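You operate a simulated robot arm through the tools that you are given. There is no shell and no other tool. Be economical: measure what you need, move in short steps, check, and stop when the job is done.

The job below is to be done with a simulated two-armed robot. You get a single attempt, and the scene is never put back.

JOB
Pick up the 3 W white carton from the top of the tray stand with one hand, pass it to the other hand and put it on the second shelf from the bottom of the store rack. Set down upright: white carton.

It is judged by the outcome, as a careful person would: the job done as asked, and still so three seconds after it is handed in. It fails if anything else is knocked over, pushed out of place, dropped, spilled or broken.

ROBOT AND FRAMES
Two 6-joint arms with two-finger parallel grippers on one trunk, on a base that drives. Base frame: it is fixed to the floor where the robot stands at the start and does not move with it; the origin is under the middle of the robot, x ahead of it, y to its left, z up. Readings come in m, degrees, newtons and seconds.
The left shoulder is at the start at [0.08, 0.216, 1.571], the right one opposite. With the tool pointing down near the work surface each hand reaches from about 0.1 to 0.64 m from the robot's upright axis, wherever it stands, measured 20 degrees to its own side. Places, roughly: second shelf of the store rack [-1.6, -0.4, 0.5]. Payload 3.43 kg a hand.
The TCP of each hand is the grasp point between the finger pads, 0.03 m short of the fingertips. In the tool frame z runs along the fingers and y along their closing line. The gripper opens to 0.094 m. The fingers are 0.028 m wide and 0.01 m thick; the gripper's body (0.05 by 0.096 m) begins 0.055 m behind the TCP.
Orientation is told as [roll, pitch, yaw] about the base's x, y, z axes, in that order, counted from this pose: with the fingers straight down and closing along the base's y, the tool's x points along the base's -x, its y along +y and its z along -z.

CONTROLS
- The arms move only by the tool step_arm. It takes "left_targets", "right_targets" or both (then of equal length, played together; a hand with none holds still); each is a list of rows, each an object (a shift or turn left out is 0, a gripper value left out holds the last) with "xyz": the shift along the tool's x, y, z in m, a list of three; "turn": the turn, a rotation vector about the tool's x, y, z in degrees, a list of three. In form: [{"xyz": [x, y, z], "turn": [wx, wy, wz]}, ...]. A call has 1 to 8 rows; each row is the pose to reach, as a shift and turn from the pose commanded when the call began, along the tool's axes at that moment. "left_claw" and "right_claw" are, for a hand that has rows, the finger opening in m, from 0 to 0.094, set as the call begins (left out, the last holds). Rows are played at 5 a second. More than 0.05 m and 8.6 degrees between two rows, or a gripper value outside its range, and nothing of the call is played. Where a pose cannot be reached the arm comes as near as it can. A force on the tool above 40 N (or 10 N above the force at the start of the call, whichever is more), or a blocked arm, ends the call early, and 0.2 s more pass. Each finger travels about 0.072 m/s and halts on what it meets, pressing with about 34 N; the grip force reading is that of the motor and also rises with nothing between the fingers. The clock runs only during rows and for 0.2 s after the last one: add rows that repeat a pose to give the fingers time. The reply holds the time, the measured pose of the TCP, the force on the tool along the base axes, the opening and the grip force, in the units named above and with some noise, with the torque about the TCP (base axes, N m) and any sound that the robot's microphone picked up.
- Cameras (640 x 400 px; columns grow to the right, rows downward): "scene" is now at [0.1005, -0.0094, 1.7344]; the picture's right is [-0.33, -0.94, 0.00], its down [-0.80, 0.28, -0.53] and it looks along [0.50, -0.18, -0.85] (base axes); focal length 262 px, centre (320, 200). "left" rides on the left gripper at [0.076, -0.014, -0.102] in its tool frame; the picture's right is [0.18, 0.98, 0.00], its down [-0.75, 0.14, -0.64] and it looks along [-0.63, 0.12, 0.77] (tool axes); focal length 243 px, centre (320, 200). "right" rides on the right gripper at [0.076, 0.014, -0.103] in its tool frame; the picture's right is [-0.18, 0.98, 0.00], its down [-0.75, -0.14, -0.64] and it looks along [-0.63, -0.12, 0.77] (tool axes); focal length 243 px, centre (320, 200). There is no depth. A picture from a camera that has moved, and an enlarged one, comes with that camera's place and axes in the base frame and with its lens. The place of the scene camera against the robot may be out by one fixed shift of up to 0.025 m in any direction.
- get_image(camera): a new picture of that camera. It takes no simulated time.
- move_column(by): slides the trunk up (or, below 0, down) by that many m; the arms and the scene camera ride with it, the base frame stays. It gives what a move gives, with no picture.
- roll_base(legs): drives the robot by 1 to 6 legs, each [ahead, left, turn to the left] in m, m and degrees, along the robot's own axes; the way and the turn of a leg run together, so that a leg with both is an arc; at most 1.5 m and 180 degrees a leg. The arms and the cameras ride along, it lands a little off, and it stops where it bumps. It gives what a move gives.
- head_to(pan, tilt): turns the head with the scene camera to pan (to the left, within 86 degrees either way) and tilt (down, from -29 to 69), counted from straight ahead of the robot. It gives what a move gives.
- inspect(camera, box): a new picture of the part [left, top, right, bottom] of that camera's present view, enlarged. It takes no simulated time.
- job_done(): hands the job in; it is judged then, once.

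Work in short steps. Places have to be worked out from the pictures, the camera data and where the tool is seen: move nearer, look again, correct. Check each grasp and each placing, and mend what went wrong. You have 120 turns and 88 pictures in all, those below and enlarged ones among them. Open the grippers and draw the arms clear of the work before you hand the job in, unless the task says otherwise; then end with one line.

The tools are called after "Call:" as a command line: name --argument value ..., lists and objects as JSON in quotes. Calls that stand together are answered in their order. step_arm: Moves the arms, as the interface text tells. Its arguments: {"type":"object","properties":{"left_targets":{"type":"array"},"left_claw":{"type":"number"},"right_targets":{"type":"array"},"right_claw":{"type":"number"}},"required":[]} The other tools are called the same way: move_column (by) slides the trunk up or down; roll_base (legs) drives the base; head_to (pan, tilt) turns the head that bears the scene camera; get_image (camera) takes a picture; inspect (camera, box) takes an enlarged picture of a part of a camera's view; job_done () hands the job in.

At the start:

```text
time: 0.0
left_ee_pos: [0.4627, -0.0189, 0.9919]
left_orientation: [-0.1, -0.1, -0.1]
left_wrist_force: [-0.1, 0.1, -0.2]
left_torque: [0.01, 0.01, 0.04]
left_grip_width: 0.0941
left_grip_force: 0.0
right_ee_pos: [0.4412, -0.478, 1.0308]
right_orientation: [0.1, 0.0, 0.1]
right_wrist_force: [0.4, 0.1, -0.9]
right_torque: [0.0, 0.02, -0.04]
right_grip_width: 0.094
right_grip_force: 0.1
trunk travel left (down, up): [-0.801, 0.039]
robot x, y, heading: [0.0019, 0.0018, 0.1]
head pan, tilt: [-19.5, 58.3]
```

scene: 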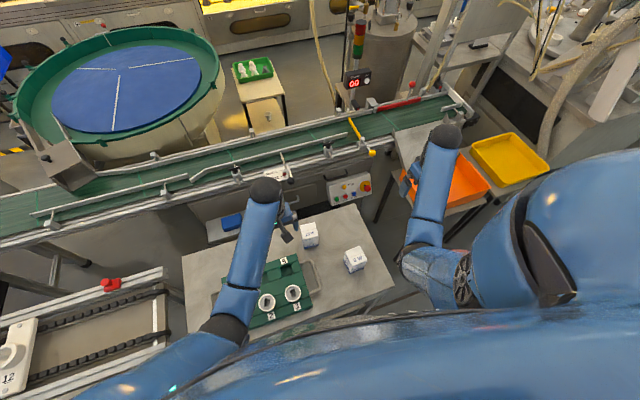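
right: 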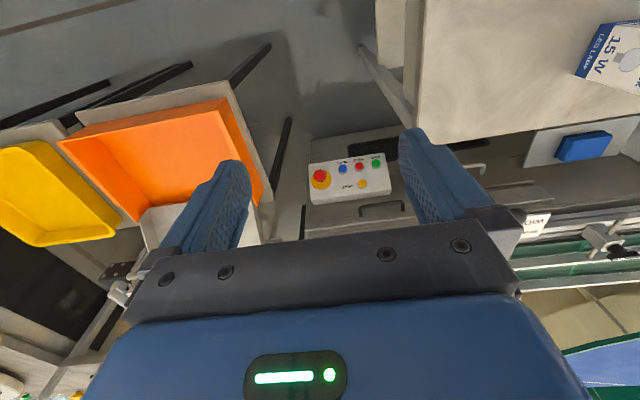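
left: 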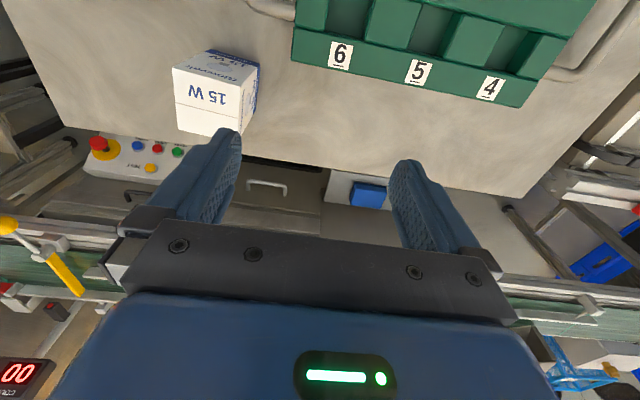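

The table shows two white cartons; I need to read their labels before choosing.

Call:
inspect --camera "scene" --box '[180, 190, 400, 330]'

Call:
inspect --camera "scene" --box '[280, 205, 390, 285]'

```text
2.86 times, centred on (290, 260) of scene
camera zoom: at [0.1005, -0.0094, 1.7344], right [-0.33, -0.94, 0.0], down [-0.8, 0.28, -0.53], along [0.5, -0.18, -0.85], focal length 749 px, centre (406, 29)
```

zoom: 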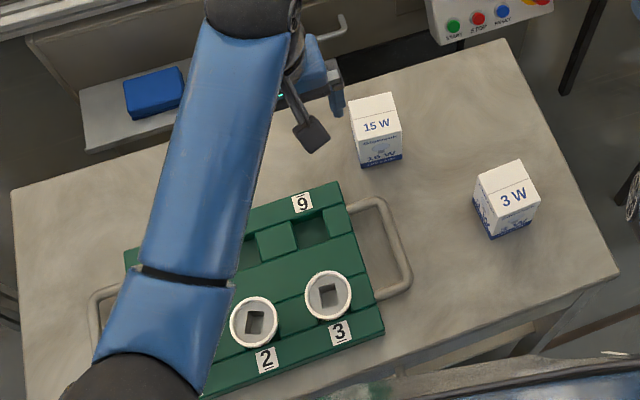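

```text
5.00 times, centred on (335, 245) of scene
camera zoom: at [0.1005, -0.0094, 1.7344], right [-0.33, -0.94, 0.0], down [-0.8, 0.28, -0.53], along [0.5, -0.18, -0.85], focal length 1311 px, centre (245, -25)
```

zoom: 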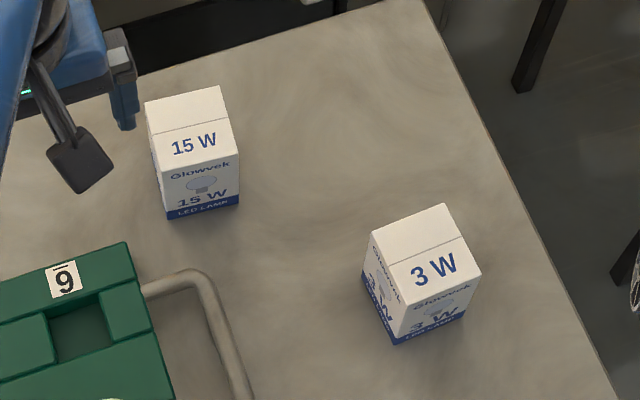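

The 3 W carton is the right one, at about [0.35, -0.23], with its top near z 0.885 and its faces lined up with the base axes. I'll shift the left hand aside and bring the right hand above the carton.

Call:
step_arm --left_targets '[{"xyz": [0, 0.03, -0.01]}, {"xyz": [0, 0.06, -0.02]}, {"xyz": [0, 0.09, -0.03]}, {"xyz": [0, 0.12, -0.04]}, {"xyz": [0, 0.12, -0.04]}, {"xyz": [0, 0.12, -0.04]}, {"xyz": [0, 0.12, -0.04]}]' --right_targets '[{"xyz": [0.016, 0.04, -0.005]}, {"xyz": [0.032, 0.08, -0.01]}, {"xyz": [0.048, 0.12, -0.012]}, {"xyz": [0.064, 0.16, -0.015]}, {"xyz": [0.08, 0.2, -0.018]}, {"xyz": [0.096, 0.243, -0.02]}, {"xyz": [0.096, 0.243, -0.02]}]'

Call:
get_image --camera "right"

Call:
get_image --camera "scene"

```text
time: 1.6
left_ee_pos: [0.4648, 0.0999, 1.0153]
left_orientation: [0.0, -0.1, 0.1]
left_wrist_force: [-0.3, -0.4, -0.3]
left_torque: [0.03, -0.02, 0.01]
left_grip_width: 0.0942
left_grip_force: 0.1
left hand out of reach, approached as far as the arm can: row 3, 4, 5, 6, 7
right_ee_pos: [0.3408, -0.2347, 1.0043]
right_orientation: [-0.1, -0.2, -0.1]
right_wrist_force: [0.2, -0.6, -0.2]
right_torque: [-0.01, 0.0, 0.01]
right_grip_width: 0.094
right_grip_force: 0.1
right hand out of reach, approached as far as the arm can: row 1, 2, 3, 4, 5, 6, 7
trunk travel left (down, up): [-0.801, 0.039]
robot x, y, heading: [0.0007, -0.006, -0.1]
head pan, tilt: [-19.5, 58.3]
```

```text
82 pictures are left
camera right: at [0.2658, -0.2205, 1.1086], right [0.18, 0.98, 0.0], down [0.75, -0.14, 0.64], along [0.63, -0.12, -0.77], focal length 243 px, centre (320, 200)
```

right: 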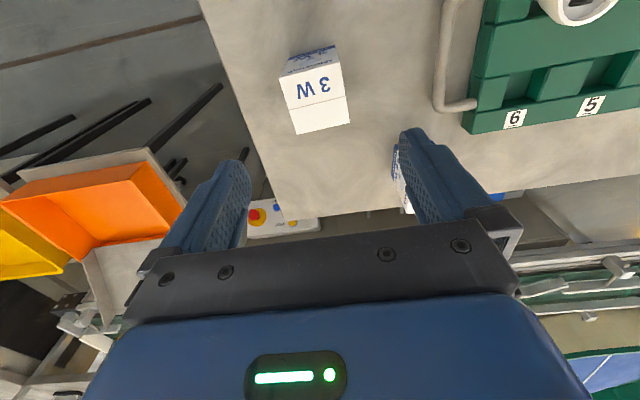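

```text
81 pictures are left
camera scene: at [0.1012, -0.0096, 1.7343], right [-0.33, -0.94, 0.0], down [-0.8, 0.28, -0.53], along [0.49, -0.18, -0.85], focal length 262 px, centre (320, 200)
```

scene: 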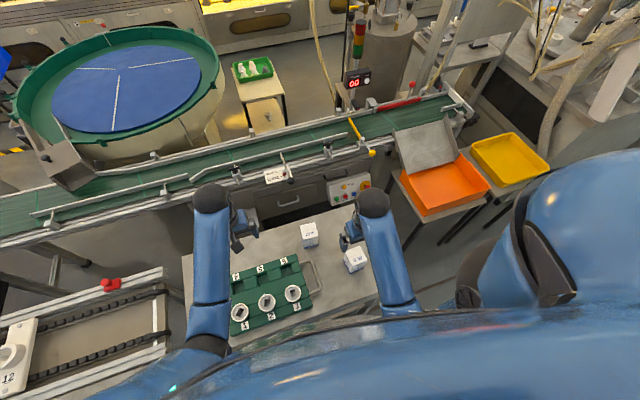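

The carton sits near [0.345, -0.238], with its top between about 0.83 and 0.88. I'll go down part way and use the parallax to fix its height.

Call:
step_arm --right_targets '[{"xyz": [0, 0, 0.03]}, {"xyz": [0, -0.002, 0.06]}, {"xyz": [-0.003, -0.004, 0.09]}, {"xyz": [-0.003, -0.004, 0.09]}]'

Call:
get_image --camera "right"

```text
time: 2.6
left_ee_pos: [0.4646, 0.101, 1.0137]
left_orientation: [0.0, -0.2, -0.2]
left_wrist_force: [-0.5, -0.4, 0.5]
left_torque: [-0.02, -0.04, 0.0]
left_grip_width: 0.0941
left_grip_force: 0.1
right_ee_pos: [0.3439, -0.2409, 0.9142]
right_orientation: [0.0, -0.1, 0.0]
right_wrist_force: [-0.2, 0.5, 0.3]
right_torque: [0.0, 0.01, -0.01]
right_grip_width: 0.094
right_grip_force: 0.0
trunk travel left (down, up): [-0.801, 0.039]
robot x, y, heading: [0.0034, 0.001, -0.3]
head pan, tilt: [-19.5, 58.3]
```

```text
80 pictures are left
camera right: at [0.2689, -0.2255, 1.0185], right [0.18, 0.98, 0.0], down [0.75, -0.14, 0.64], along [0.63, -0.12, -0.77], focal length 243 px, centre (320, 200)
```

right: 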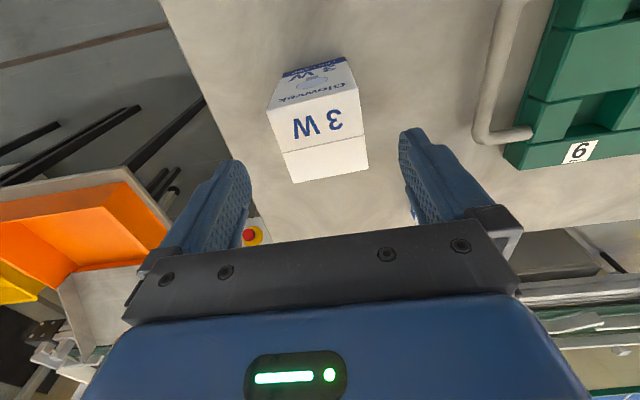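

The top is at z≈0.858, the centre at about (0.348, -0.239), the width is about 0.058 and the yaw is close to zero. I'll go down to TCP z≈0.835 with the fingers around it, then check.

Call:
step_arm --right_targets '[{"xyz": [-0.004, 0.002, 0.02]}, {"xyz": [-0.004, 0.002, 0.05]}, {"xyz": [-0.004, 0.002, 0.079]}, {"xyz": [-0.004, 0.002, 0.079]}]'

Call:
get_image --camera "right"

```text
time: 3.6
left_ee_pos: [0.4644, 0.1001, 1.0149]
left_orientation: [0.0, -0.2, 0.0]
left_wrist_force: [0.3, 0.1, -0.9]
left_torque: [0.0, 0.02, 0.02]
left_grip_width: 0.0939
left_grip_force: 0.2
right_ee_pos: [0.3472, -0.2382, 0.835]
right_orientation: [0.0, 0.1, 0.0]
right_wrist_force: [-1.0, -0.7, -0.1]
right_torque: [-0.04, 0.02, -0.02]
right_grip_width: 0.0939
right_grip_force: 0.1
trunk travel left (down, up): [-0.801, 0.039]
robot x, y, heading: [0.0017, 0.0022, 0.2]
head pan, tilt: [-19.5, 58.3]
```

```text
79 pictures are left
camera right: at [0.2714, -0.2234, 0.9391], right [0.18, 0.98, 0.0], down [0.75, -0.14, 0.64], along [0.63, -0.12, -0.77], focal length 243 px, centre (320, 200)
```

right: 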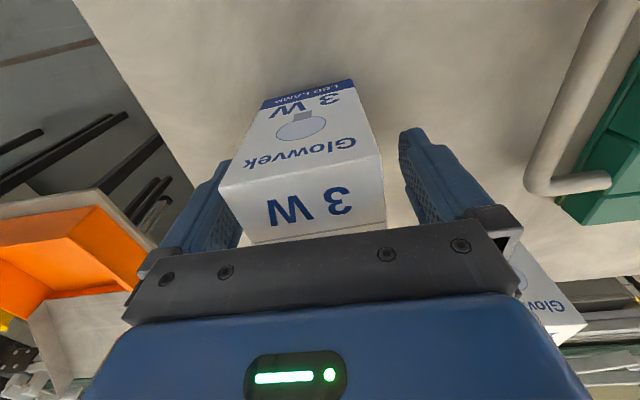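

The fingers straddle the carton with clear gaps on both sides. I'll close the right gripper.

Call:
step_arm --right_targets '[{"xyz": [0, 0, 0]}, {"xyz": [0, 0, 0]}, {"xyz": [0, 0, 0]}, {"xyz": [0, 0, 0]}, {"xyz": [0, 0, 0]}]' --right_claw 0.03

```text
time: 4.8
left_ee_pos: [0.4642, 0.1001, 1.0155]
left_orientation: [0.0, -0.1, -0.1]
left_wrist_force: [0.1, 0.0, 0.7]
left_torque: [0.0, -0.01, -0.02]
left_grip_width: 0.0939
left_grip_force: 0.0
right_ee_pos: [0.3475, -0.238, 0.835]
right_orientation: [-0.1, 0.0, 0.0]
right_wrist_force: [1.0, -0.1, -0.4]
right_torque: [0.0, 0.02, -0.03]
right_grip_width: 0.0604
right_grip_force: 34.1
trunk travel left (down, up): [-0.801, 0.039]
robot x, y, heading: [0.0014, -0.0014, 0.0]
head pan, tilt: [-19.5, 58.3]
```

Gripped at 0.060 m. I'll lift 0.13 m straight up.

Call:
step_arm --right_targets '[{"xyz": [0, 0, -0.02]}, {"xyz": [0, 0, -0.05]}, {"xyz": [0, 0, -0.08]}, {"xyz": [0, 0, -0.11]}, {"xyz": [0, 0, -0.13]}, {"xyz": [0, 0, -0.13]}]'

Call:
get_image --camera "scene"

Call:
get_image --camera "left"

```text
time: 6.2
left_ee_pos: [0.4632, 0.0997, 1.0154]
left_orientation: [0.0, -0.1, -0.1]
left_wrist_force: [0.3, -0.6, 0.2]
left_torque: [0.0, -0.01, -0.01]
left_grip_width: 0.0939
left_grip_force: 0.0
right_ee_pos: [0.3459, -0.239, 0.9659]
right_orientation: [-0.1, 0.0, 0.0]
right_wrist_force: [-0.2, 0.2, -0.6]
right_torque: [0.01, 0.01, 0.03]
right_grip_width: 0.0603
right_grip_force: 34.3
trunk travel left (down, up): [-0.801, 0.039]
robot x, y, heading: [-0.0012, 0.0003, -0.2]
head pan, tilt: [-19.5, 58.3]
```

```text
78 pictures are left
camera scene: at [0.1006, -0.0094, 1.7344], right [-0.33, -0.94, 0.0], down [-0.8, 0.28, -0.53], along [0.5, -0.18, -0.85], focal length 262 px, centre (320, 200)
```

scene: 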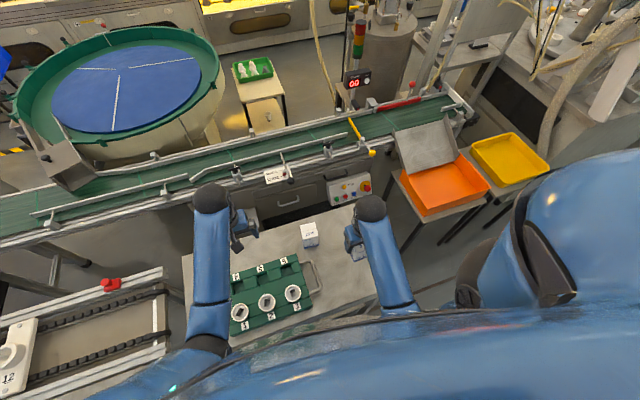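

```text
77 pictures are left
camera left: at [0.3874, 0.0859, 1.1183], right [-0.18, 0.98, 0.0], down [0.75, 0.14, 0.64], along [0.63, 0.12, -0.77], focal length 243 px, centre (320, 200)
```

left: 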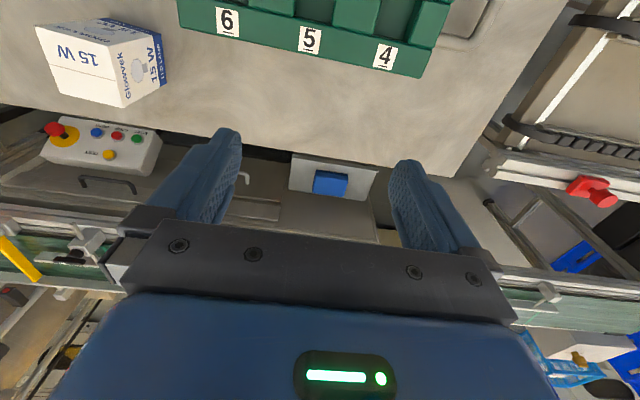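

The carton is lifted cleanly. Before driving, I'll look around to both sides.

Call:
head_to --pan -86 --tilt 30

Call:
get_image --camera "scene"

Call:
head_to --pan 86 --tilt 30

Call:
get_image --camera "scene"

```text
time: 7.6
left_ee_pos: [0.4647, 0.1003, 1.0165]
left_orientation: [0.0, -0.1, 0.0]
left_wrist_force: [-1.0, 0.4, 0.1]
left_torque: [0.0, 0.01, 0.01]
left_grip_width: 0.0939
left_grip_force: 0.1
right_ee_pos: [0.3459, -0.2399, 0.9658]
right_orientation: [0.0, 0.0, 0.1]
right_wrist_force: [0.2, 0.5, -1.3]
right_torque: [0.0, -0.05, 0.0]
right_grip_width: 0.0602
right_grip_force: 33.7
trunk travel left (down, up): [-0.801, 0.039]
robot x, y, heading: [-0.0005, 0.0026, -0.2]
head pan, tilt: [-85.9, 30.0]
```

```text
76 pictures are left
camera scene: at [0.0424, -0.0768, 1.7744], right [-1.0, -0.07, 0.0], down [-0.04, 0.5, -0.87], along [0.06, -0.86, -0.5], focal length 262 px, centre (320, 200)
```

scene: 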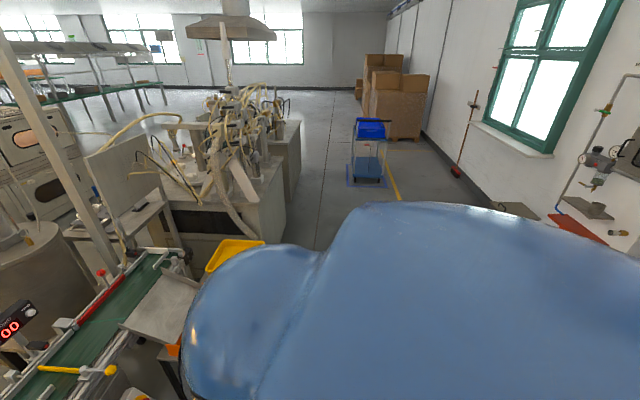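

```text
time: 10.2
left_ee_pos: [0.464, 0.1011, 1.0153]
left_orientation: [0.0, 0.0, 0.0]
left_wrist_force: [0.1, 0.5, -0.4]
left_torque: [-0.01, 0.03, -0.02]
left_grip_width: 0.0938
left_grip_force: 0.1
right_ee_pos: [0.3455, -0.2388, 0.967]
right_orientation: [0.0, 0.0, 0.0]
right_wrist_force: [-0.1, 0.4, 0.0]
right_torque: [0.01, -0.01, -0.04]
right_grip_width: 0.0598
right_grip_force: 34.0
trunk travel left (down, up): [-0.801, 0.039]
robot x, y, heading: [-0.0001, 0.0005, 0.0]
head pan, tilt: [85.9, 30.0]
```

```text
75 pictures are left
camera scene: at [0.0424, 0.1037, 1.7745], right [1.0, -0.07, 0.0], down [-0.04, -0.5, -0.87], along [0.06, 0.86, -0.5], focal length 262 px, centre (320, 200)
```

scene: 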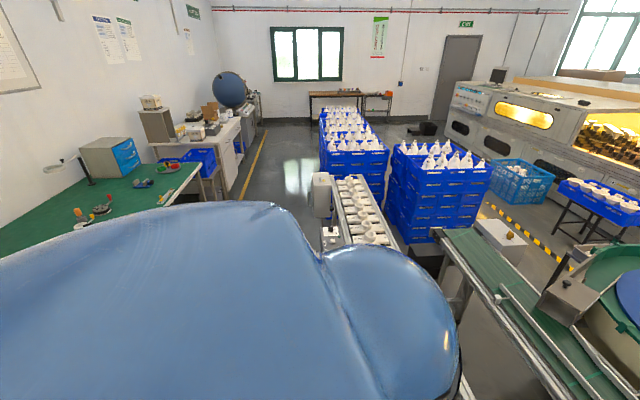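

There is free floor behind, with benches further out on both sides. I'll back off 0.45 m, which clears the table, and then turn to face the rack.

Call:
roll_base --legs '[[-0.45, 0, 0]]'

Call:
head_to --pan -86 --tilt 40

Call:
get_image --camera "scene"

```text
time: 12.9
left_ee_pos: [0.0237, 0.0989, 1.0146]
left_orientation: [-0.1, -0.1, -0.3]
left_wrist_force: [0.0, -0.1, -0.8]
left_torque: [0.03, 0.01, 0.03]
left_grip_width: 0.0941
left_grip_force: 0.0
right_ee_pos: [-0.0981, -0.2391, 0.9648]
right_orientation: [0.1, 0.1, -0.3]
right_wrist_force: [0.1, -0.1, -0.5]
right_torque: [0.04, 0.02, 0.02]
right_grip_width: 0.0598
right_grip_force: 33.8
trunk travel left (down, up): [-0.801, 0.039]
robot x, y, heading: [-0.4427, 0.0015, -0.3]
head pan, tilt: [85.9, 30.0]
```

```text
time: 15.5
left_ee_pos: [0.0213, 0.0983, 1.0162]
left_orientation: [0.0, -0.2, -0.4]
left_wrist_force: [0.1, 0.3, 0.4]
left_torque: [0.0, 0.02, -0.02]
left_grip_width: 0.0941
left_grip_force: 0.0
right_ee_pos: [-0.0997, -0.239, 0.9653]
right_orientation: [-0.1, -0.1, -0.5]
right_wrist_force: [0.6, -0.1, -1.3]
right_torque: [0.0, 0.0, 0.02]
right_grip_width: 0.0597
right_grip_force: 33.8
trunk travel left (down, up): [-0.801, 0.039]
robot x, y, heading: [-0.4398, 0.002, -0.4]
head pan, tilt: [-85.9, 40.0]
```

```text
74 pictures are left
camera scene: at [-0.4021, -0.0699, 1.7591], right [-1.0, -0.06, 0.0], down [-0.04, 0.64, -0.77], along [0.05, -0.76, -0.64], focal length 262 px, centre (320, 200)
```

scene: 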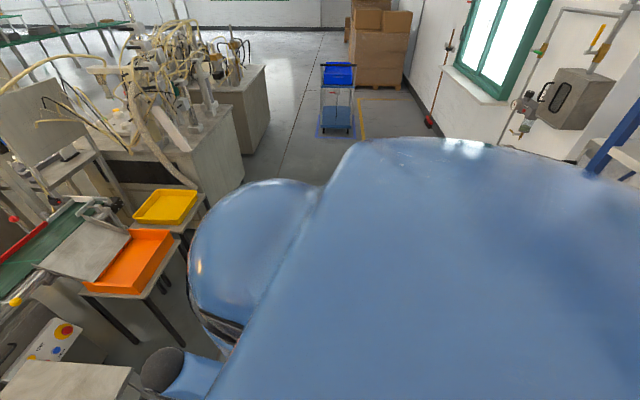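

Clear to the right. I'll turn right 100 degrees in place, then look towards the rack.

Call:
roll_base --legs '[[0, 0, -100]]'

Call:
head_to --pan -60 --tilt 25

Call:
get_image --camera "scene"

```text
time: 20.1
left_ee_pos: [-0.427, -0.4739, 1.016]
left_orientation: [-0.1, -0.1, -100.3]
left_wrist_force: [0.5, 0.1, -0.1]
left_torque: [-0.03, -0.01, 0.03]
left_grip_width: 0.094
left_grip_force: 0.1
right_ee_pos: [-0.7403, -0.2958, 0.9663]
right_orientation: [0.0, 0.0, -100.2]
right_wrist_force: [-0.6, 0.4, -1.5]
right_torque: [0.0, 0.0, -0.02]
right_grip_width: 0.0598
right_grip_force: 34.0
trunk travel left (down, up): [-0.801, 0.039]
robot x, y, heading: [-0.443, -0.0016, -100.4]
head pan, tilt: [-85.9, 40.0]
```

```text
time: 21.0
left_ee_pos: [-0.4283, -0.4742, 1.0158]
left_orientation: [-0.1, 0.0, -100.3]
left_wrist_force: [0.2, -0.4, -1.2]
left_torque: [0.03, -0.02, 0.0]
left_grip_width: 0.094
left_grip_force: 0.0
right_ee_pos: [-0.7401, -0.296, 0.9643]
right_orientation: [-0.1, 0.0, -100.3]
right_wrist_force: [0.8, 0.0, -0.2]
right_torque: [-0.01, -0.03, 0.0]
right_grip_width: 0.0596
right_grip_force: 34.3
trunk travel left (down, up): [-0.801, 0.039]
robot x, y, heading: [-0.4453, -0.0025, -100.3]
head pan, tilt: [-60.0, 25.0]
```

```text
73 pictures are left
camera scene: at [-0.5304, -0.0454, 1.7824], right [-0.34, 0.94, 0.0], down [0.4, 0.14, -0.91], along [-0.85, -0.3, -0.42], focal length 262 px, centre (320, 200)
```

scene: 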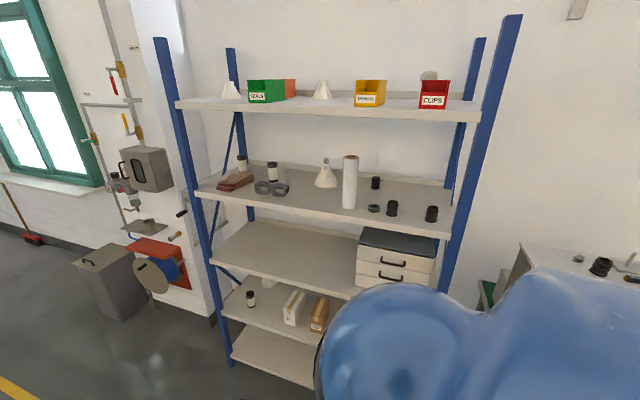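

The rack is clear in view: its front is at x≈-1.37 and it spans y from -0.95 to 0.12. The shelves are at about 0.12, 0.5, 0.91 and 1.31, and the second one holds a bottle and boxes. I'll turn the remaining 80 degrees and look down at that shelf.

Call:
roll_base --legs '[[0, 0, -79.6]]'

Call:
head_to --pan 10 --tilt 35

Call:
get_image --camera "scene"

```text
time: 24.8
left_ee_pos: [-0.9062, -0.1074, 1.0144]
left_orientation: [0.0, -0.1, -178.9]
left_wrist_force: [0.2, -0.9, -0.4]
left_torque: [0.0, 0.01, 0.0]
left_grip_width: 0.094
left_grip_force: 0.0
right_ee_pos: [-0.7934, 0.2334, 0.9654]
right_orientation: [-0.1, -0.1, -179.0]
right_wrist_force: [0.1, 0.2, -0.3]
right_torque: [-0.01, 0.03, -0.03]
right_grip_width: 0.0597
right_grip_force: 33.8
trunk travel left (down, up): [-0.801, 0.039]
robot x, y, heading: [-0.4435, 0.0017, -179.2]
head pan, tilt: [-60.0, 25.0]
```

```text
time: 26.2
left_ee_pos: [-0.9074, -0.1061, 1.0153]
left_orientation: [0.0, 0.0, -178.7]
left_wrist_force: [-0.3, -0.5, 0.1]
left_torque: [0.0, -0.01, 0.02]
left_grip_width: 0.0942
left_grip_force: 0.1
right_ee_pos: [-0.7936, 0.2341, 0.9649]
right_orientation: [0.1, 0.0, -179.0]
right_wrist_force: [-1.5, -0.2, -1.2]
right_torque: [0.02, 0.0, 0.01]
right_grip_width: 0.0598
right_grip_force: 34.3
trunk travel left (down, up): [-0.801, 0.039]
robot x, y, heading: [-0.4422, 0.0017, -179.2]
head pan, tilt: [10.0, 35.0]
```

```text
72 pictures are left
camera scene: at [-0.5547, -0.002, 1.7667], right [-0.19, 0.98, 0.0], down [0.56, 0.11, -0.82], along [-0.8, -0.16, -0.57], focal length 262 px, centre (320, 200)
```

scene: 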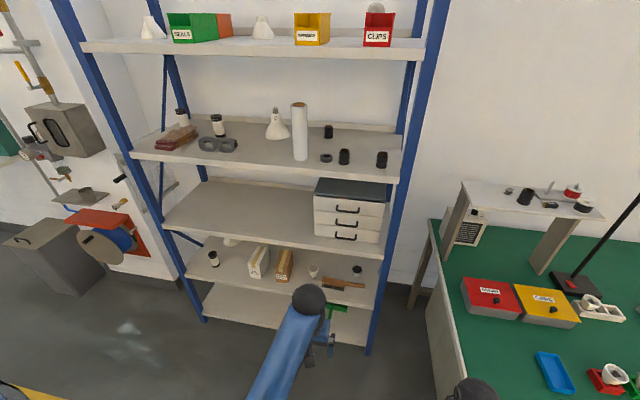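

Call:
inspect --camera "scene" --box '[170, 215, 400, 359]'

```text
2.78 times, centred on (285, 287) of scene
camera zoom: at [-0.5547, -0.002, 1.7667], right [-0.19, 0.98, 0.0], down [0.56, 0.11, -0.82], along [-0.8, -0.16, -0.57], focal length 728 px, centre (417, -42)
```

zoom: 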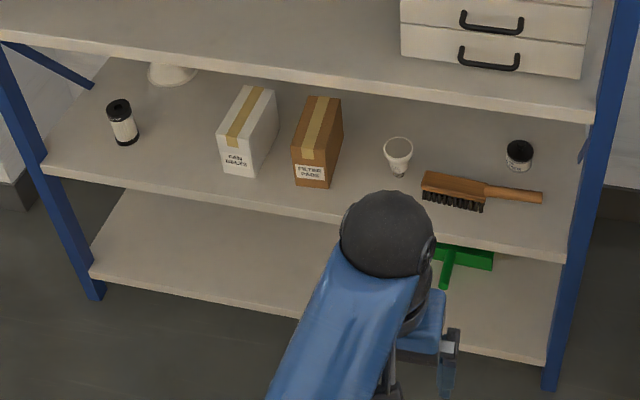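

There is a free spot on the second shelf between the bottle (y≈-0.84) and the white box (y≈-0.60), so I'll aim for y≈-0.71, x≈-1.46. Next I'll pitch the left hand up toward horizontal for the handover.

Call:
step_arm --left_targets '[{"turn": [0, -8, 0]}, {"turn": [0, -16, 0]}, {"turn": [0, -24, 0]}, {"turn": [0, -32, 0]}, {"turn": [0, -40, 0]}, {"turn": [0, -48, 0]}, {"turn": [0, -48, 0]}]'

```text
time: 27.8
left_ee_pos: [-0.9068, -0.1075, 1.0164]
left_orientation: [0.0, -48.2, -178.9]
left_wrist_force: [-0.3, -0.1, 0.0]
left_torque: [0.01, 0.04, -0.02]
left_grip_width: 0.094
left_grip_force: 0.0
right_ee_pos: [-0.7942, 0.2348, 0.9659]
right_orientation: [0.0, 0.0, -179.0]
right_wrist_force: [0.2, -0.1, -0.5]
right_torque: [0.02, 0.04, 0.0]
right_grip_width: 0.0597
right_grip_force: 34.0
trunk travel left (down, up): [-0.801, 0.039]
robot x, y, heading: [-0.4469, -0.0009, -179.0]
head pan, tilt: [10.0, 35.0]
```

Reachable so far. I'll continue to horizontal.

Call:
step_arm --left_targets '[{"turn": [0, -8, 0]}, {"turn": [0, -16, 0]}, {"turn": [0, -24, 0]}, {"turn": [0, -32, 0]}, {"turn": [0, -40, 0]}, {"turn": [0, -40, 0]}]'

Call:
step_arm --right_targets '[{"turn": [0, 0, 8]}, {"turn": [0, 0, 16]}, {"turn": [0, 0, 24]}, {"turn": [0, 0, 32]}, {"turn": [0, 0, 40]}, {"turn": [0, 0, 48]}, {"turn": [0, 0, 48]}]'

Call:
head_to --pan 0 --tilt 60

Call:
get_image --camera "scene"

```text
time: 29.2
left_ee_pos: [-0.9073, -0.108, 1.0145]
left_orientation: [-0.8, -88.1, -178.2]
left_wrist_force: [-0.6, 0.7, -0.2]
left_torque: [0.01, 0.03, 0.0]
left_grip_width: 0.0939
left_grip_force: 0.1
right_ee_pos: [-0.7935, 0.2335, 0.9666]
right_orientation: [0.1, 0.0, -179.0]
right_wrist_force: [0.3, -1.0, -1.4]
right_torque: [-0.02, 0.0, 0.0]
right_grip_width: 0.0595
right_grip_force: 34.2
trunk travel left (down, up): [-0.801, 0.039]
robot x, y, heading: [-0.4436, -0.0022, -179.3]
head pan, tilt: [10.0, 35.0]
```

```text
time: 30.8
left_ee_pos: [-0.9069, -0.1074, 1.0157]
left_orientation: [-0.8, -88.1, -178.0]
left_wrist_force: [-0.6, 0.4, -0.5]
left_torque: [-0.02, 0.0, 0.02]
left_grip_width: 0.094
left_grip_force: 0.0
right_ee_pos: [-0.7942, 0.235, 0.9657]
right_orientation: [0.0, 0.0, 133.0]
right_wrist_force: [0.7, -0.9, -0.4]
right_torque: [0.02, 0.01, 0.0]
right_grip_width: 0.0598
right_grip_force: 34.0
trunk travel left (down, up): [-0.801, 0.039]
robot x, y, heading: [-0.442, 0.0005, -178.7]
head pan, tilt: [10.0, 35.0]
```

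```text
time: 31.6
left_ee_pos: [-0.9054, -0.1078, 1.0155]
left_orientation: [-0.9, -88.1, -178.1]
left_wrist_force: [1.6, 0.1, 0.5]
left_torque: [-0.02, 0.02, -0.02]
left_grip_width: 0.0939
left_grip_force: 0.0
right_ee_pos: [-0.7929, 0.2348, 0.9675]
right_orientation: [-0.1, 0.0, 133.0]
right_wrist_force: [-0.4, -1.2, -0.9]
right_torque: [-0.01, 0.0, 0.02]
right_grip_width: 0.0597
right_grip_force: 34.1
trunk travel left (down, up): [-0.801, 0.039]
robot x, y, heading: [-0.4452, -0.0007, -178.9]
head pan, tilt: [0.0, 60.0]
```

```text
70 pictures are left
camera scene: at [-0.5349, 0.0136, 1.7324], right [-0.02, 1.0, 0.0], down [0.87, 0.02, -0.5], along [-0.5, -0.01, -0.87], focal length 262 px, centre (320, 200)
```

scene: 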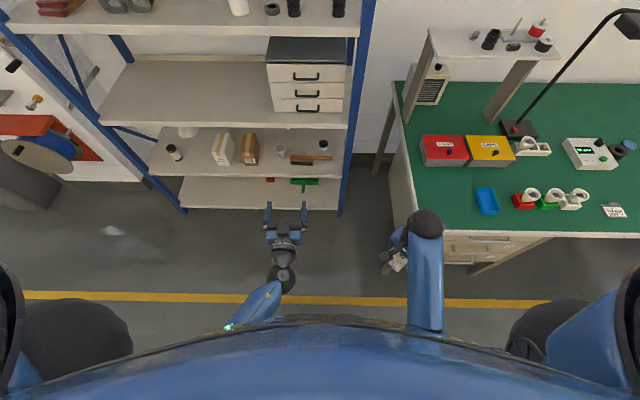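

Both poses are reachable. I'll finish the right hand's yaw to 90 degrees so its fingers close along the left hand's pointing line.

Call:
step_arm --right_targets '[{"turn": [0, 0, 8]}, {"turn": [0, 0, 16]}, {"turn": [0, 0, 24]}, {"turn": [0, 0, 32]}, {"turn": [0, 0, 40]}, {"turn": [0, 0, 42]}, {"turn": [0, 0, 42]}]'

```text
time: 33.2
left_ee_pos: [-0.906, -0.1079, 1.0163]
left_orientation: [-0.9, -88.1, -178.0]
left_wrist_force: [-0.9, 0.2, 0.4]
left_torque: [0.0, 0.03, -0.01]
left_grip_width: 0.0939
left_grip_force: 0.1
right_ee_pos: [-0.7949, 0.234, 0.9652]
right_orientation: [0.1, 0.0, 91.0]
right_wrist_force: [0.2, -0.8, -0.8]
right_torque: [0.02, 0.04, 0.0]
right_grip_width: 0.0596
right_grip_force: 34.2
trunk travel left (down, up): [-0.801, 0.039]
robot x, y, heading: [-0.4441, 0.0019, -178.8]
head pan, tilt: [0.0, 60.0]
```

Now I'll bring the carton to about base (-0.944, 0.03). The left hand will back off and drop to z≈0.941, so its fingers face the lower half of the carton.

Call:
step_arm --left_targets '[{"xyz": [0.0, 0, -0.02]}, {"xyz": [0.015, 0, -0.04]}, {"xyz": [0.03, 0, -0.06]}, {"xyz": [0.045, 0, -0.07]}, {"xyz": [0.06, 0, -0.07]}, {"xyz": [0.075, 0, -0.07]}, {"xyz": [0.075, 0, -0.07]}]' --right_targets '[{"xyz": [0.034, 0.025, 0]}, {"xyz": [0.068, 0.05, 0]}, {"xyz": [0.102, 0.075, 0]}, {"xyz": [0.136, 0.1, 0]}, {"xyz": [0.17, 0.125, 0]}, {"xyz": [0.204, 0.149, 0]}, {"xyz": [0.204, 0.149, 0]}]'

Call:
get_image --camera "scene"

Call:
get_image --camera "left"

```text
time: 34.9
left_ee_pos: [-0.8331, -0.106, 0.943]
left_orientation: [-1.5, -88.0, -177.5]
left_wrist_force: [-0.2, -0.2, 0.3]
left_torque: [-0.05, -0.01, 0.0]
left_grip_width: 0.094
left_grip_force: 0.1
right_ee_pos: [-0.9391, 0.0263, 0.9666]
right_orientation: [0.1, -0.1, 91.0]
right_wrist_force: [0.5, 0.6, 0.1]
right_torque: [-0.03, 0.01, 0.0]
right_grip_width: 0.0596
right_grip_force: 33.7
trunk travel left (down, up): [-0.801, 0.039]
robot x, y, heading: [-0.4436, 0.0026, -178.9]
head pan, tilt: [0.0, 60.0]
```

```text
69 pictures are left
camera scene: at [-0.5344, 0.0137, 1.7324], right [-0.02, 1.0, 0.0], down [0.87, 0.02, -0.5], along [-0.5, -0.01, -0.87], focal length 262 px, centre (320, 200)
```

scene: 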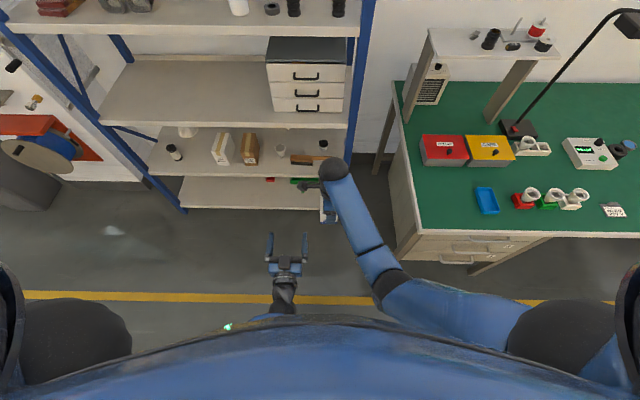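

```text
68 pictures are left
camera left: at [-0.7299, -0.0901, 0.8711], right [0.02, -0.98, -0.18], down [0.62, -0.13, 0.77], along [-0.78, -0.13, 0.61], focal length 243 px, centre (320, 200)
```

left: 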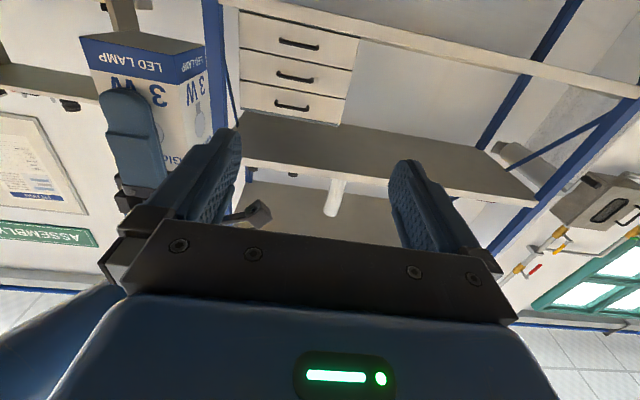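

The left camera shows the carton up and to the left. I'll enlarge it to get the bottom edge height.

Call:
inspect --camera "left" --box '[60, 10, 260, 210]'

Call:
inspect --camera "scene" --box '[240, 150, 400, 310]'

```text
2.00 times, centred on (160, 110) of left
camera zoom: at [-0.7299, -0.0901, 0.8711], right [0.02, -0.98, -0.18], down [0.62, -0.13, 0.77], along [-0.78, -0.13, 0.61], focal length 485 px, centre (640, 380)
```

zoom: 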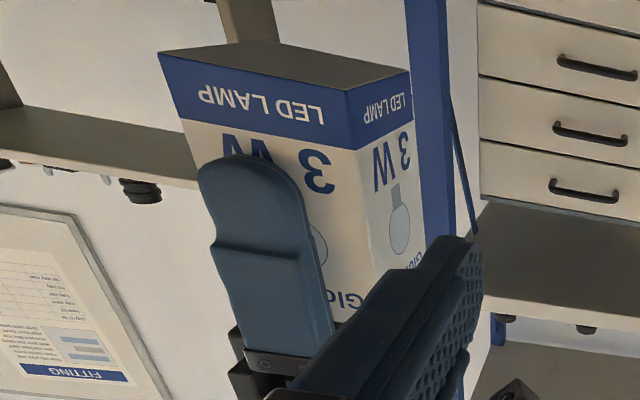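

```text
2.50 times, centred on (320, 230) of scene
camera zoom: at [-0.5344, 0.0137, 1.7324], right [-0.02, 1.0, 0.0], down [0.87, 0.02, -0.5], along [-0.5, -0.01, -0.87], focal length 656 px, centre (320, 125)
```

zoom: 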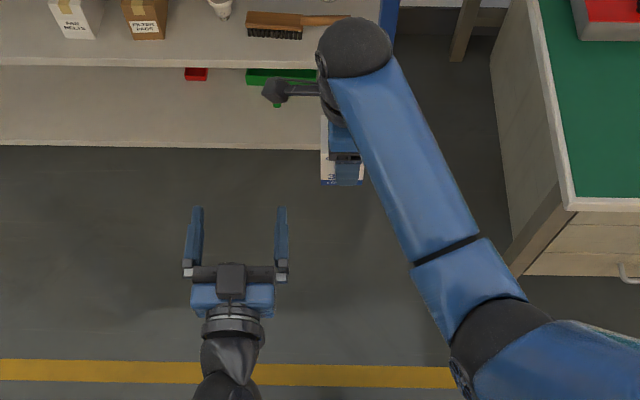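

The carton bottom is at z≈0.911 and its centre at y≈0.023. The left fingers at z 0.943 will meet the lower half, so I'll slide the left hand sideways to line up.

Call:
step_arm --left_targets '[{"xyz": [0, -0.04, 0]}, {"xyz": [0, -0.08, 0]}, {"xyz": [0, -0.12, 0]}, {"xyz": [0, -0.132, 0]}, {"xyz": [0, -0.132, 0]}]'

Call:
get_image --camera "left"

Call:
get_image --camera "right"

```text
time: 36.0
left_ee_pos: [-0.8348, 0.0081, 0.9353]
left_orientation: [26.7, -87.0, 155.1]
left_wrist_force: [0.3, 0.5, 0.3]
left_torque: [0.03, 0.0, 0.04]
left_grip_width: 0.0939
left_grip_force: 0.1
right_ee_pos: [-0.9387, 0.0272, 0.9655]
right_orientation: [0.0, -0.1, 91.0]
right_wrist_force: [0.0, 0.3, -0.9]
right_torque: [0.0, -0.01, -0.02]
right_grip_width: 0.0599
right_grip_force: 34.1
trunk travel left (down, up): [-0.801, 0.039]
robot x, y, heading: [-0.4438, 0.0039, -179.2]
head pan, tilt: [0.0, 60.0]
```

```text
65 pictures are left
camera left: at [-0.7295, 0.0235, 0.8638], right [0.04, -0.99, -0.16], down [0.61, -0.1, 0.78], along [-0.79, -0.13, 0.6], focal length 243 px, centre (320, 200)
```

left: 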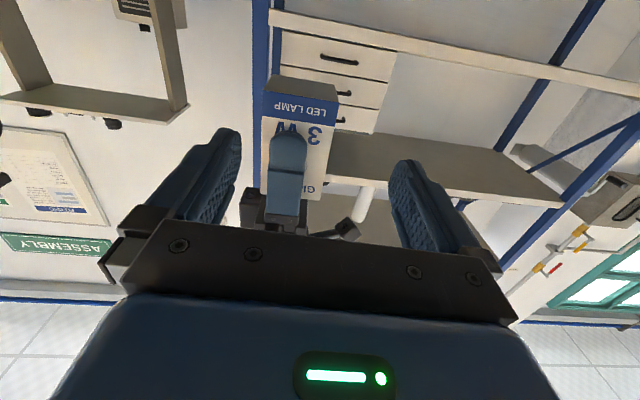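

```text
64 pictures are left
camera right: at [-0.9516, -0.0491, 1.0703], right [-0.99, 0.17, 0.0], down [0.13, 0.76, 0.64], along [0.11, 0.63, -0.77], focal length 243 px, centre (320, 200)
```

right: 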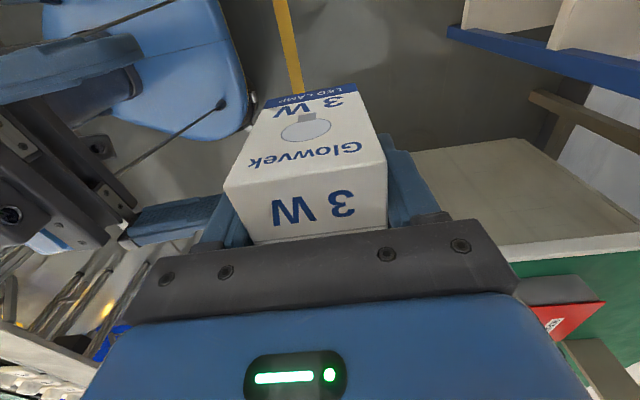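

The left arm is near its inner limit and stopped at y≈0.008, so I'll bring the carton over to match instead.

Call:
step_arm --right_targets '[{"xyz": [0.01, 0, 0]}, {"xyz": [0.018, 0, 0]}, {"xyz": [0.018, 0, 0]}]'

Call:
get_image --camera "left"

```text
time: 36.9
left_ee_pos: [-0.834, 0.01, 0.9354]
left_orientation: [29.4, -87.3, 152.3]
left_wrist_force: [0.2, -0.1, 0.4]
left_torque: [-0.01, 0.02, 0.03]
left_grip_width: 0.094
left_grip_force: 0.0
right_ee_pos: [-0.9384, 0.0101, 0.9649]
right_orientation: [0.0, 0.0, 90.9]
right_wrist_force: [0.4, 0.1, -0.3]
right_torque: [-0.01, 0.01, 0.0]
right_grip_width: 0.0599
right_grip_force: 34.0
trunk travel left (down, up): [-0.801, 0.039]
robot x, y, heading: [-0.4463, 0.0036, -179.2]
head pan, tilt: [0.0, 60.0]
```

```text
63 pictures are left
camera left: at [-0.7304, 0.0256, 0.8628], right [0.04, -0.99, -0.16], down [0.61, -0.1, 0.78], along [-0.79, -0.13, 0.6], focal length 243 px, centre (320, 200)
```

left: 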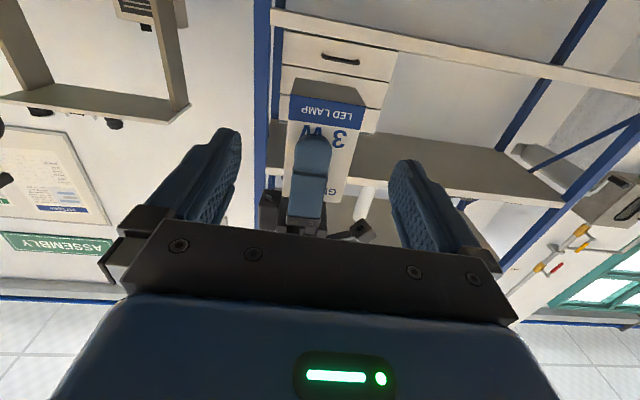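

The carton is now centred between the left fingers. I'll advance 0.05 m and recheck the alignment.

Call:
step_arm --left_targets '[{"xyz": [0, 0, 0.025]}, {"xyz": [0, 0, 0.05]}, {"xyz": [0, 0, 0.05]}]'

Call:
get_image --camera "left"

```text
time: 37.6
left_ee_pos: [-0.8859, 0.0242, 0.9413]
left_orientation: [0.2, -88.2, -179.1]
left_wrist_force: [35.1, 0.6, 11.5]
left_torque: [-0.39, 0.79, 1.62]
left_grip_width: 0.0937
left_grip_force: 0.0
right_ee_pos: [-0.9409, 0.0092, 0.9674]
right_orientation: [0.5, -0.1, 90.9]
right_wrist_force: [-34.3, -0.2, -11.2]
right_torque: [0.25, 0.69, -1.2]
right_grip_width: 0.062
right_grip_force: 33.9
trunk travel left (down, up): [-0.801, 0.039]
robot x, y, heading: [-0.442, 0.0024, -179.3]
head pan, tilt: [0.0, 60.0]
```

```text
62 pictures are left
camera left: at [-0.7825, 0.0394, 0.8696], right [0.02, -0.98, -0.18], down [0.62, -0.13, 0.77], along [-0.78, -0.13, 0.61], focal length 243 px, centre (320, 200)
```

left: 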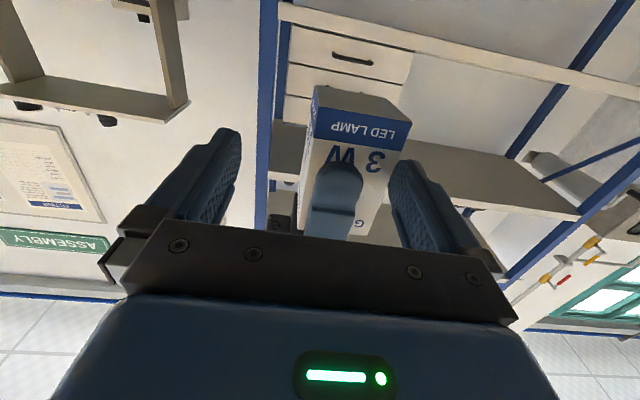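

The left hand snapped back to y≈0.024 and a finger touched the carton's edge. I'll back off, shift 0.015 to the robot's left, and check the carton.

Call:
step_arm --left_targets '[{"xyz": [0, 0, -0.025]}, {"xyz": [0, 0.008, -0.025]}, {"xyz": [0, 0.015, -0.025]}, {"xyz": [0, 0.015, -0.025]}]'

Call:
get_image --camera "left"

Call:
get_image --camera "right"

```text
time: 38.6
left_ee_pos: [-0.8614, 0.0101, 0.9427]
left_orientation: [-0.7, -88.1, -178.3]
left_wrist_force: [-0.2, -1.1, -0.5]
left_torque: [0.02, 0.02, 0.03]
left_grip_width: 0.0941
left_grip_force: 0.1
right_ee_pos: [-0.9389, 0.0105, 0.9656]
right_orientation: [0.0, -0.1, 91.1]
right_wrist_force: [-1.5, 0.1, -1.7]
right_torque: [0.01, -0.03, -0.01]
right_grip_width: 0.0599
right_grip_force: 34.0
trunk travel left (down, up): [-0.801, 0.039]
robot x, y, heading: [-0.4503, 0.0023, -179.0]
head pan, tilt: [0.0, 60.0]
```

```text
61 pictures are left
camera left: at [-0.7571, 0.026, 0.8708], right [0.02, -0.98, -0.18], down [0.62, -0.13, 0.77], along [-0.78, -0.13, 0.61], focal length 243 px, centre (320, 200)
```

left: 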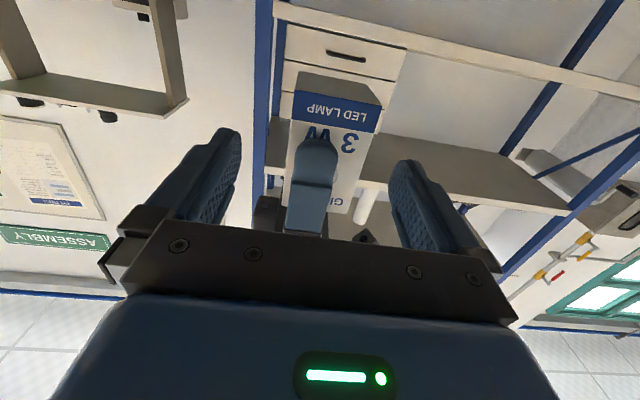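

```text
60 pictures are left
camera right: at [-0.9506, -0.0661, 1.0697], right [-0.99, 0.17, 0.0], down [0.13, 0.76, 0.64], along [0.11, 0.63, -0.77], focal length 243 px, centre (320, 200)
```

right: 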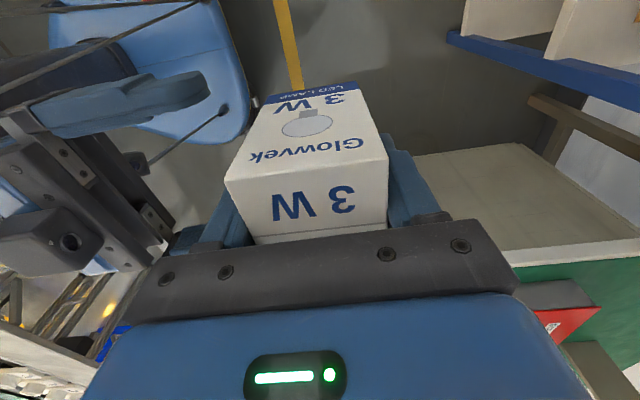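

The carton is still well held. I'll nudge 0.005 further left and advance so the fingers straddle it.

Call:
step_arm --left_targets '[{"xyz": [0, 0.005, 0]}, {"xyz": [0, 0.005, 0.02]}, {"xyz": [0, 0.005, 0.04]}, {"xyz": [0, 0.005, 0.06]}, {"xyz": [0, 0.005, 0.07]}, {"xyz": [0, 0.005, 0.07]}]'

Call:
get_image --camera "left"

Call:
get_image --camera "right"

```text
time: 40.0
left_ee_pos: [-0.9323, 0.0045, 0.9386]
left_orientation: [-1.4, -88.1, -177.7]
left_wrist_force: [1.1, -0.4, -0.5]
left_torque: [0.02, -0.02, -0.02]
left_grip_width: 0.094
left_grip_force: 0.1
right_ee_pos: [-0.9374, 0.0087, 0.9663]
right_orientation: [0.0, 0.0, 91.0]
right_wrist_force: [0.0, 0.3, -0.4]
right_torque: [0.0, -0.01, -0.02]
right_grip_width: 0.0599
right_grip_force: 34.0
trunk travel left (down, up): [-0.801, 0.039]
robot x, y, heading: [-0.4445, 0.0003, -179.1]
head pan, tilt: [0.0, 60.0]
```

```text
59 pictures are left
camera left: at [-0.8281, 0.0199, 0.8663], right [0.02, -0.98, -0.18], down [0.62, -0.13, 0.77], along [-0.78, -0.13, 0.61], focal length 243 px, centre (320, 200)
```

left: 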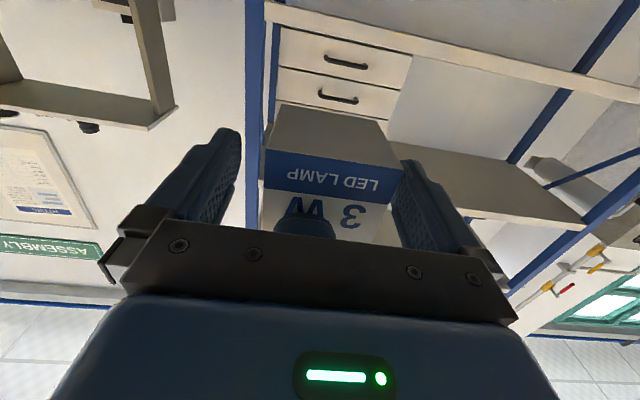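

```text
58 pictures are left
camera right: at [-0.9507, -0.0663, 1.0698], right [-0.99, 0.17, 0.0], down [0.13, 0.76, 0.64], along [0.11, 0.63, -0.77], focal length 243 px, centre (320, 200)
```

right: 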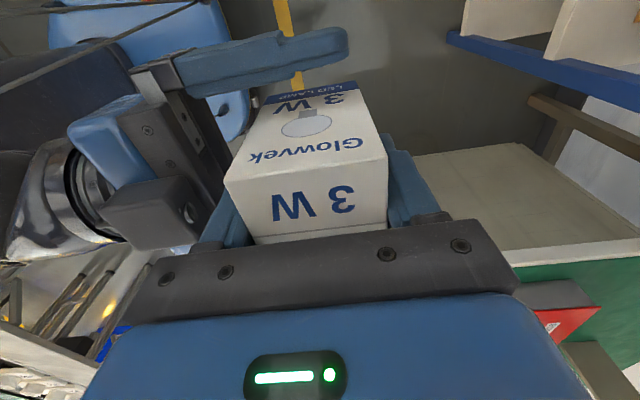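

The fingers straddle the carton, but it sits nearer the finger on the robot's left. I'll centre by 0.007 and close the left gripper.

Call:
step_arm --left_targets '[{"xyz": [0, 0.007, 0]}, {"xyz": [0, 0.007, 0]}]'

Call:
step_arm --left_targets '[{"xyz": [0, 0, 0]}, {"xyz": [0, 0, 0]}, {"xyz": [0, 0, 0]}, {"xyz": [0, 0, 0]}, {"xyz": [0, 0, 0]}]' --left_claw 0.03

Call:
get_image --camera "left"

```text
time: 40.6
left_ee_pos: [-0.932, -0.0033, 0.9387]
left_orientation: [-0.7, -88.1, -178.3]
left_wrist_force: [0.5, -0.6, -0.1]
left_torque: [-0.01, -0.02, 0.02]
left_grip_width: 0.0939
left_grip_force: 0.2
right_ee_pos: [-0.9381, 0.0097, 0.9672]
right_orientation: [0.1, 0.0, 91.0]
right_wrist_force: [1.2, 0.1, -0.3]
right_torque: [0.01, 0.01, -0.01]
right_grip_width: 0.0599
right_grip_force: 34.3
trunk travel left (down, up): [-0.801, 0.039]
robot x, y, heading: [-0.4422, 0.0006, -179.1]
head pan, tilt: [0.0, 60.0]
```

```text
time: 41.9
left_ee_pos: [-0.9325, -0.0012, 0.939]
left_orientation: [0.1, -88.1, -179.5]
left_wrist_force: [-3.5, 34.5, -2.5]
left_torque: [-1.27, -0.14, 0.14]
left_grip_width: 0.0598
left_grip_force: 34.4
right_ee_pos: [-0.9378, 0.0085, 0.9671]
right_orientation: [0.0, 0.2, 91.2]
right_wrist_force: [3.2, -33.8, 3.8]
right_torque: [0.27, 0.02, -0.34]
right_grip_width: 0.0599
right_grip_force: 34.0
trunk travel left (down, up): [-0.801, 0.039]
robot x, y, heading: [-0.4413, 0.0001, -178.8]
head pan, tilt: [0.0, 60.0]
```

```text
57 pictures are left
camera left: at [-0.8273, 0.0138, 0.8665], right [0.02, -0.98, -0.18], down [0.62, -0.13, 0.77], along [-0.79, -0.13, 0.6], focal length 243 px, centre (320, 200)
```

left: 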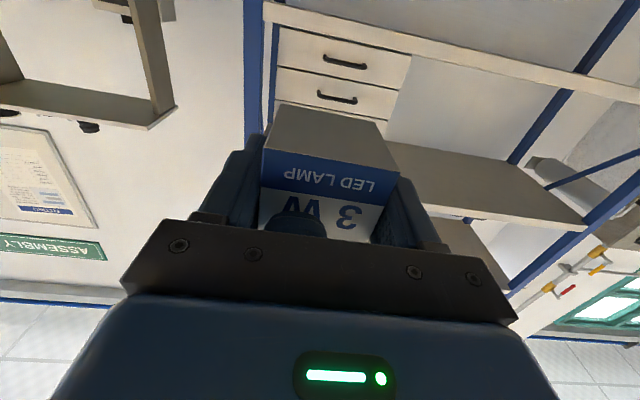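

Both hands hold the carton, but there is a 34 N sideways load. The left hand should move back toward +y to relieve it.

Call:
step_arm --left_targets '[{"xyz": [0, -0.004, 0]}, {"xyz": [0, -0.008, 0]}, {"xyz": [0, -0.008, 0]}]'

```text
time: 42.6
left_ee_pos: [-0.9308, 0.0024, 0.9383]
left_orientation: [0.0, -88.0, -178.7]
left_wrist_force: [-1.4, -11.5, -4.2]
left_torque: [0.28, -0.07, -0.5]
left_grip_width: 0.0599
left_grip_force: 34.1
right_ee_pos: [-0.938, 0.0121, 0.9641]
right_orientation: [-0.1, -0.3, 90.8]
right_wrist_force: [2.4, 10.0, 4.2]
right_torque: [-0.01, 0.01, 0.57]
right_grip_width: 0.0596
right_grip_force: 33.8
trunk travel left (down, up): [-0.801, 0.039]
robot x, y, heading: [-0.4426, -0.0002, -178.9]
head pan, tilt: [0.0, 60.0]
```

Now slightly over-corrected, so I'll take 0.002 back.

Call:
step_arm --left_targets '[{"xyz": [0, 0.002, 0]}, {"xyz": [0, 0.002, 0]}]'

```text
time: 43.2
left_ee_pos: [-0.9308, 0.0007, 0.9381]
left_orientation: [0.8, -88.1, -179.6]
left_wrist_force: [-7.3, -20.7, -10.6]
left_torque: [-0.1, -0.2, 0.08]
left_grip_width: 0.0598
left_grip_force: 33.7
right_ee_pos: [-0.9368, 0.0108, 0.9663]
right_orientation: [-0.1, -0.1, 91.0]
right_wrist_force: [6.7, 20.5, 10.1]
right_torque: [0.62, -0.1, 0.15]
right_grip_width: 0.0598
right_grip_force: 34.3
trunk travel left (down, up): [-0.801, 0.039]
robot x, y, heading: [-0.4442, 0.0035, -178.8]
head pan, tilt: [0.0, 60.0]
```

The load is modest. I'll open the right hand only partly (0.074), because its near finger sits close to the left palm.

Call:
step_arm --right_targets '[{"xyz": [0, 0, 0]}, {"xyz": [0, 0, 0]}, {"xyz": [0, 0, 0]}]' --right_claw 0.074

```text
time: 44.0
left_ee_pos: [-0.9319, 0.0032, 0.9399]
left_orientation: [-1.4, -88.1, -177.6]
left_wrist_force: [0.1, 0.8, -0.2]
left_torque: [-0.02, 0.0, -0.03]
left_grip_width: 0.0599
left_grip_force: 33.8
right_ee_pos: [-0.9388, 0.0098, 0.9664]
right_orientation: [0.0, 0.0, 91.0]
right_wrist_force: [-0.2, 0.8, -0.6]
right_torque: [0.02, -0.01, -0.04]
right_grip_width: 0.0738
right_grip_force: 0.0
trunk travel left (down, up): [-0.801, 0.039]
robot x, y, heading: [-0.4407, 0.0017, -178.9]
head pan, tilt: [0.0, 60.0]
```

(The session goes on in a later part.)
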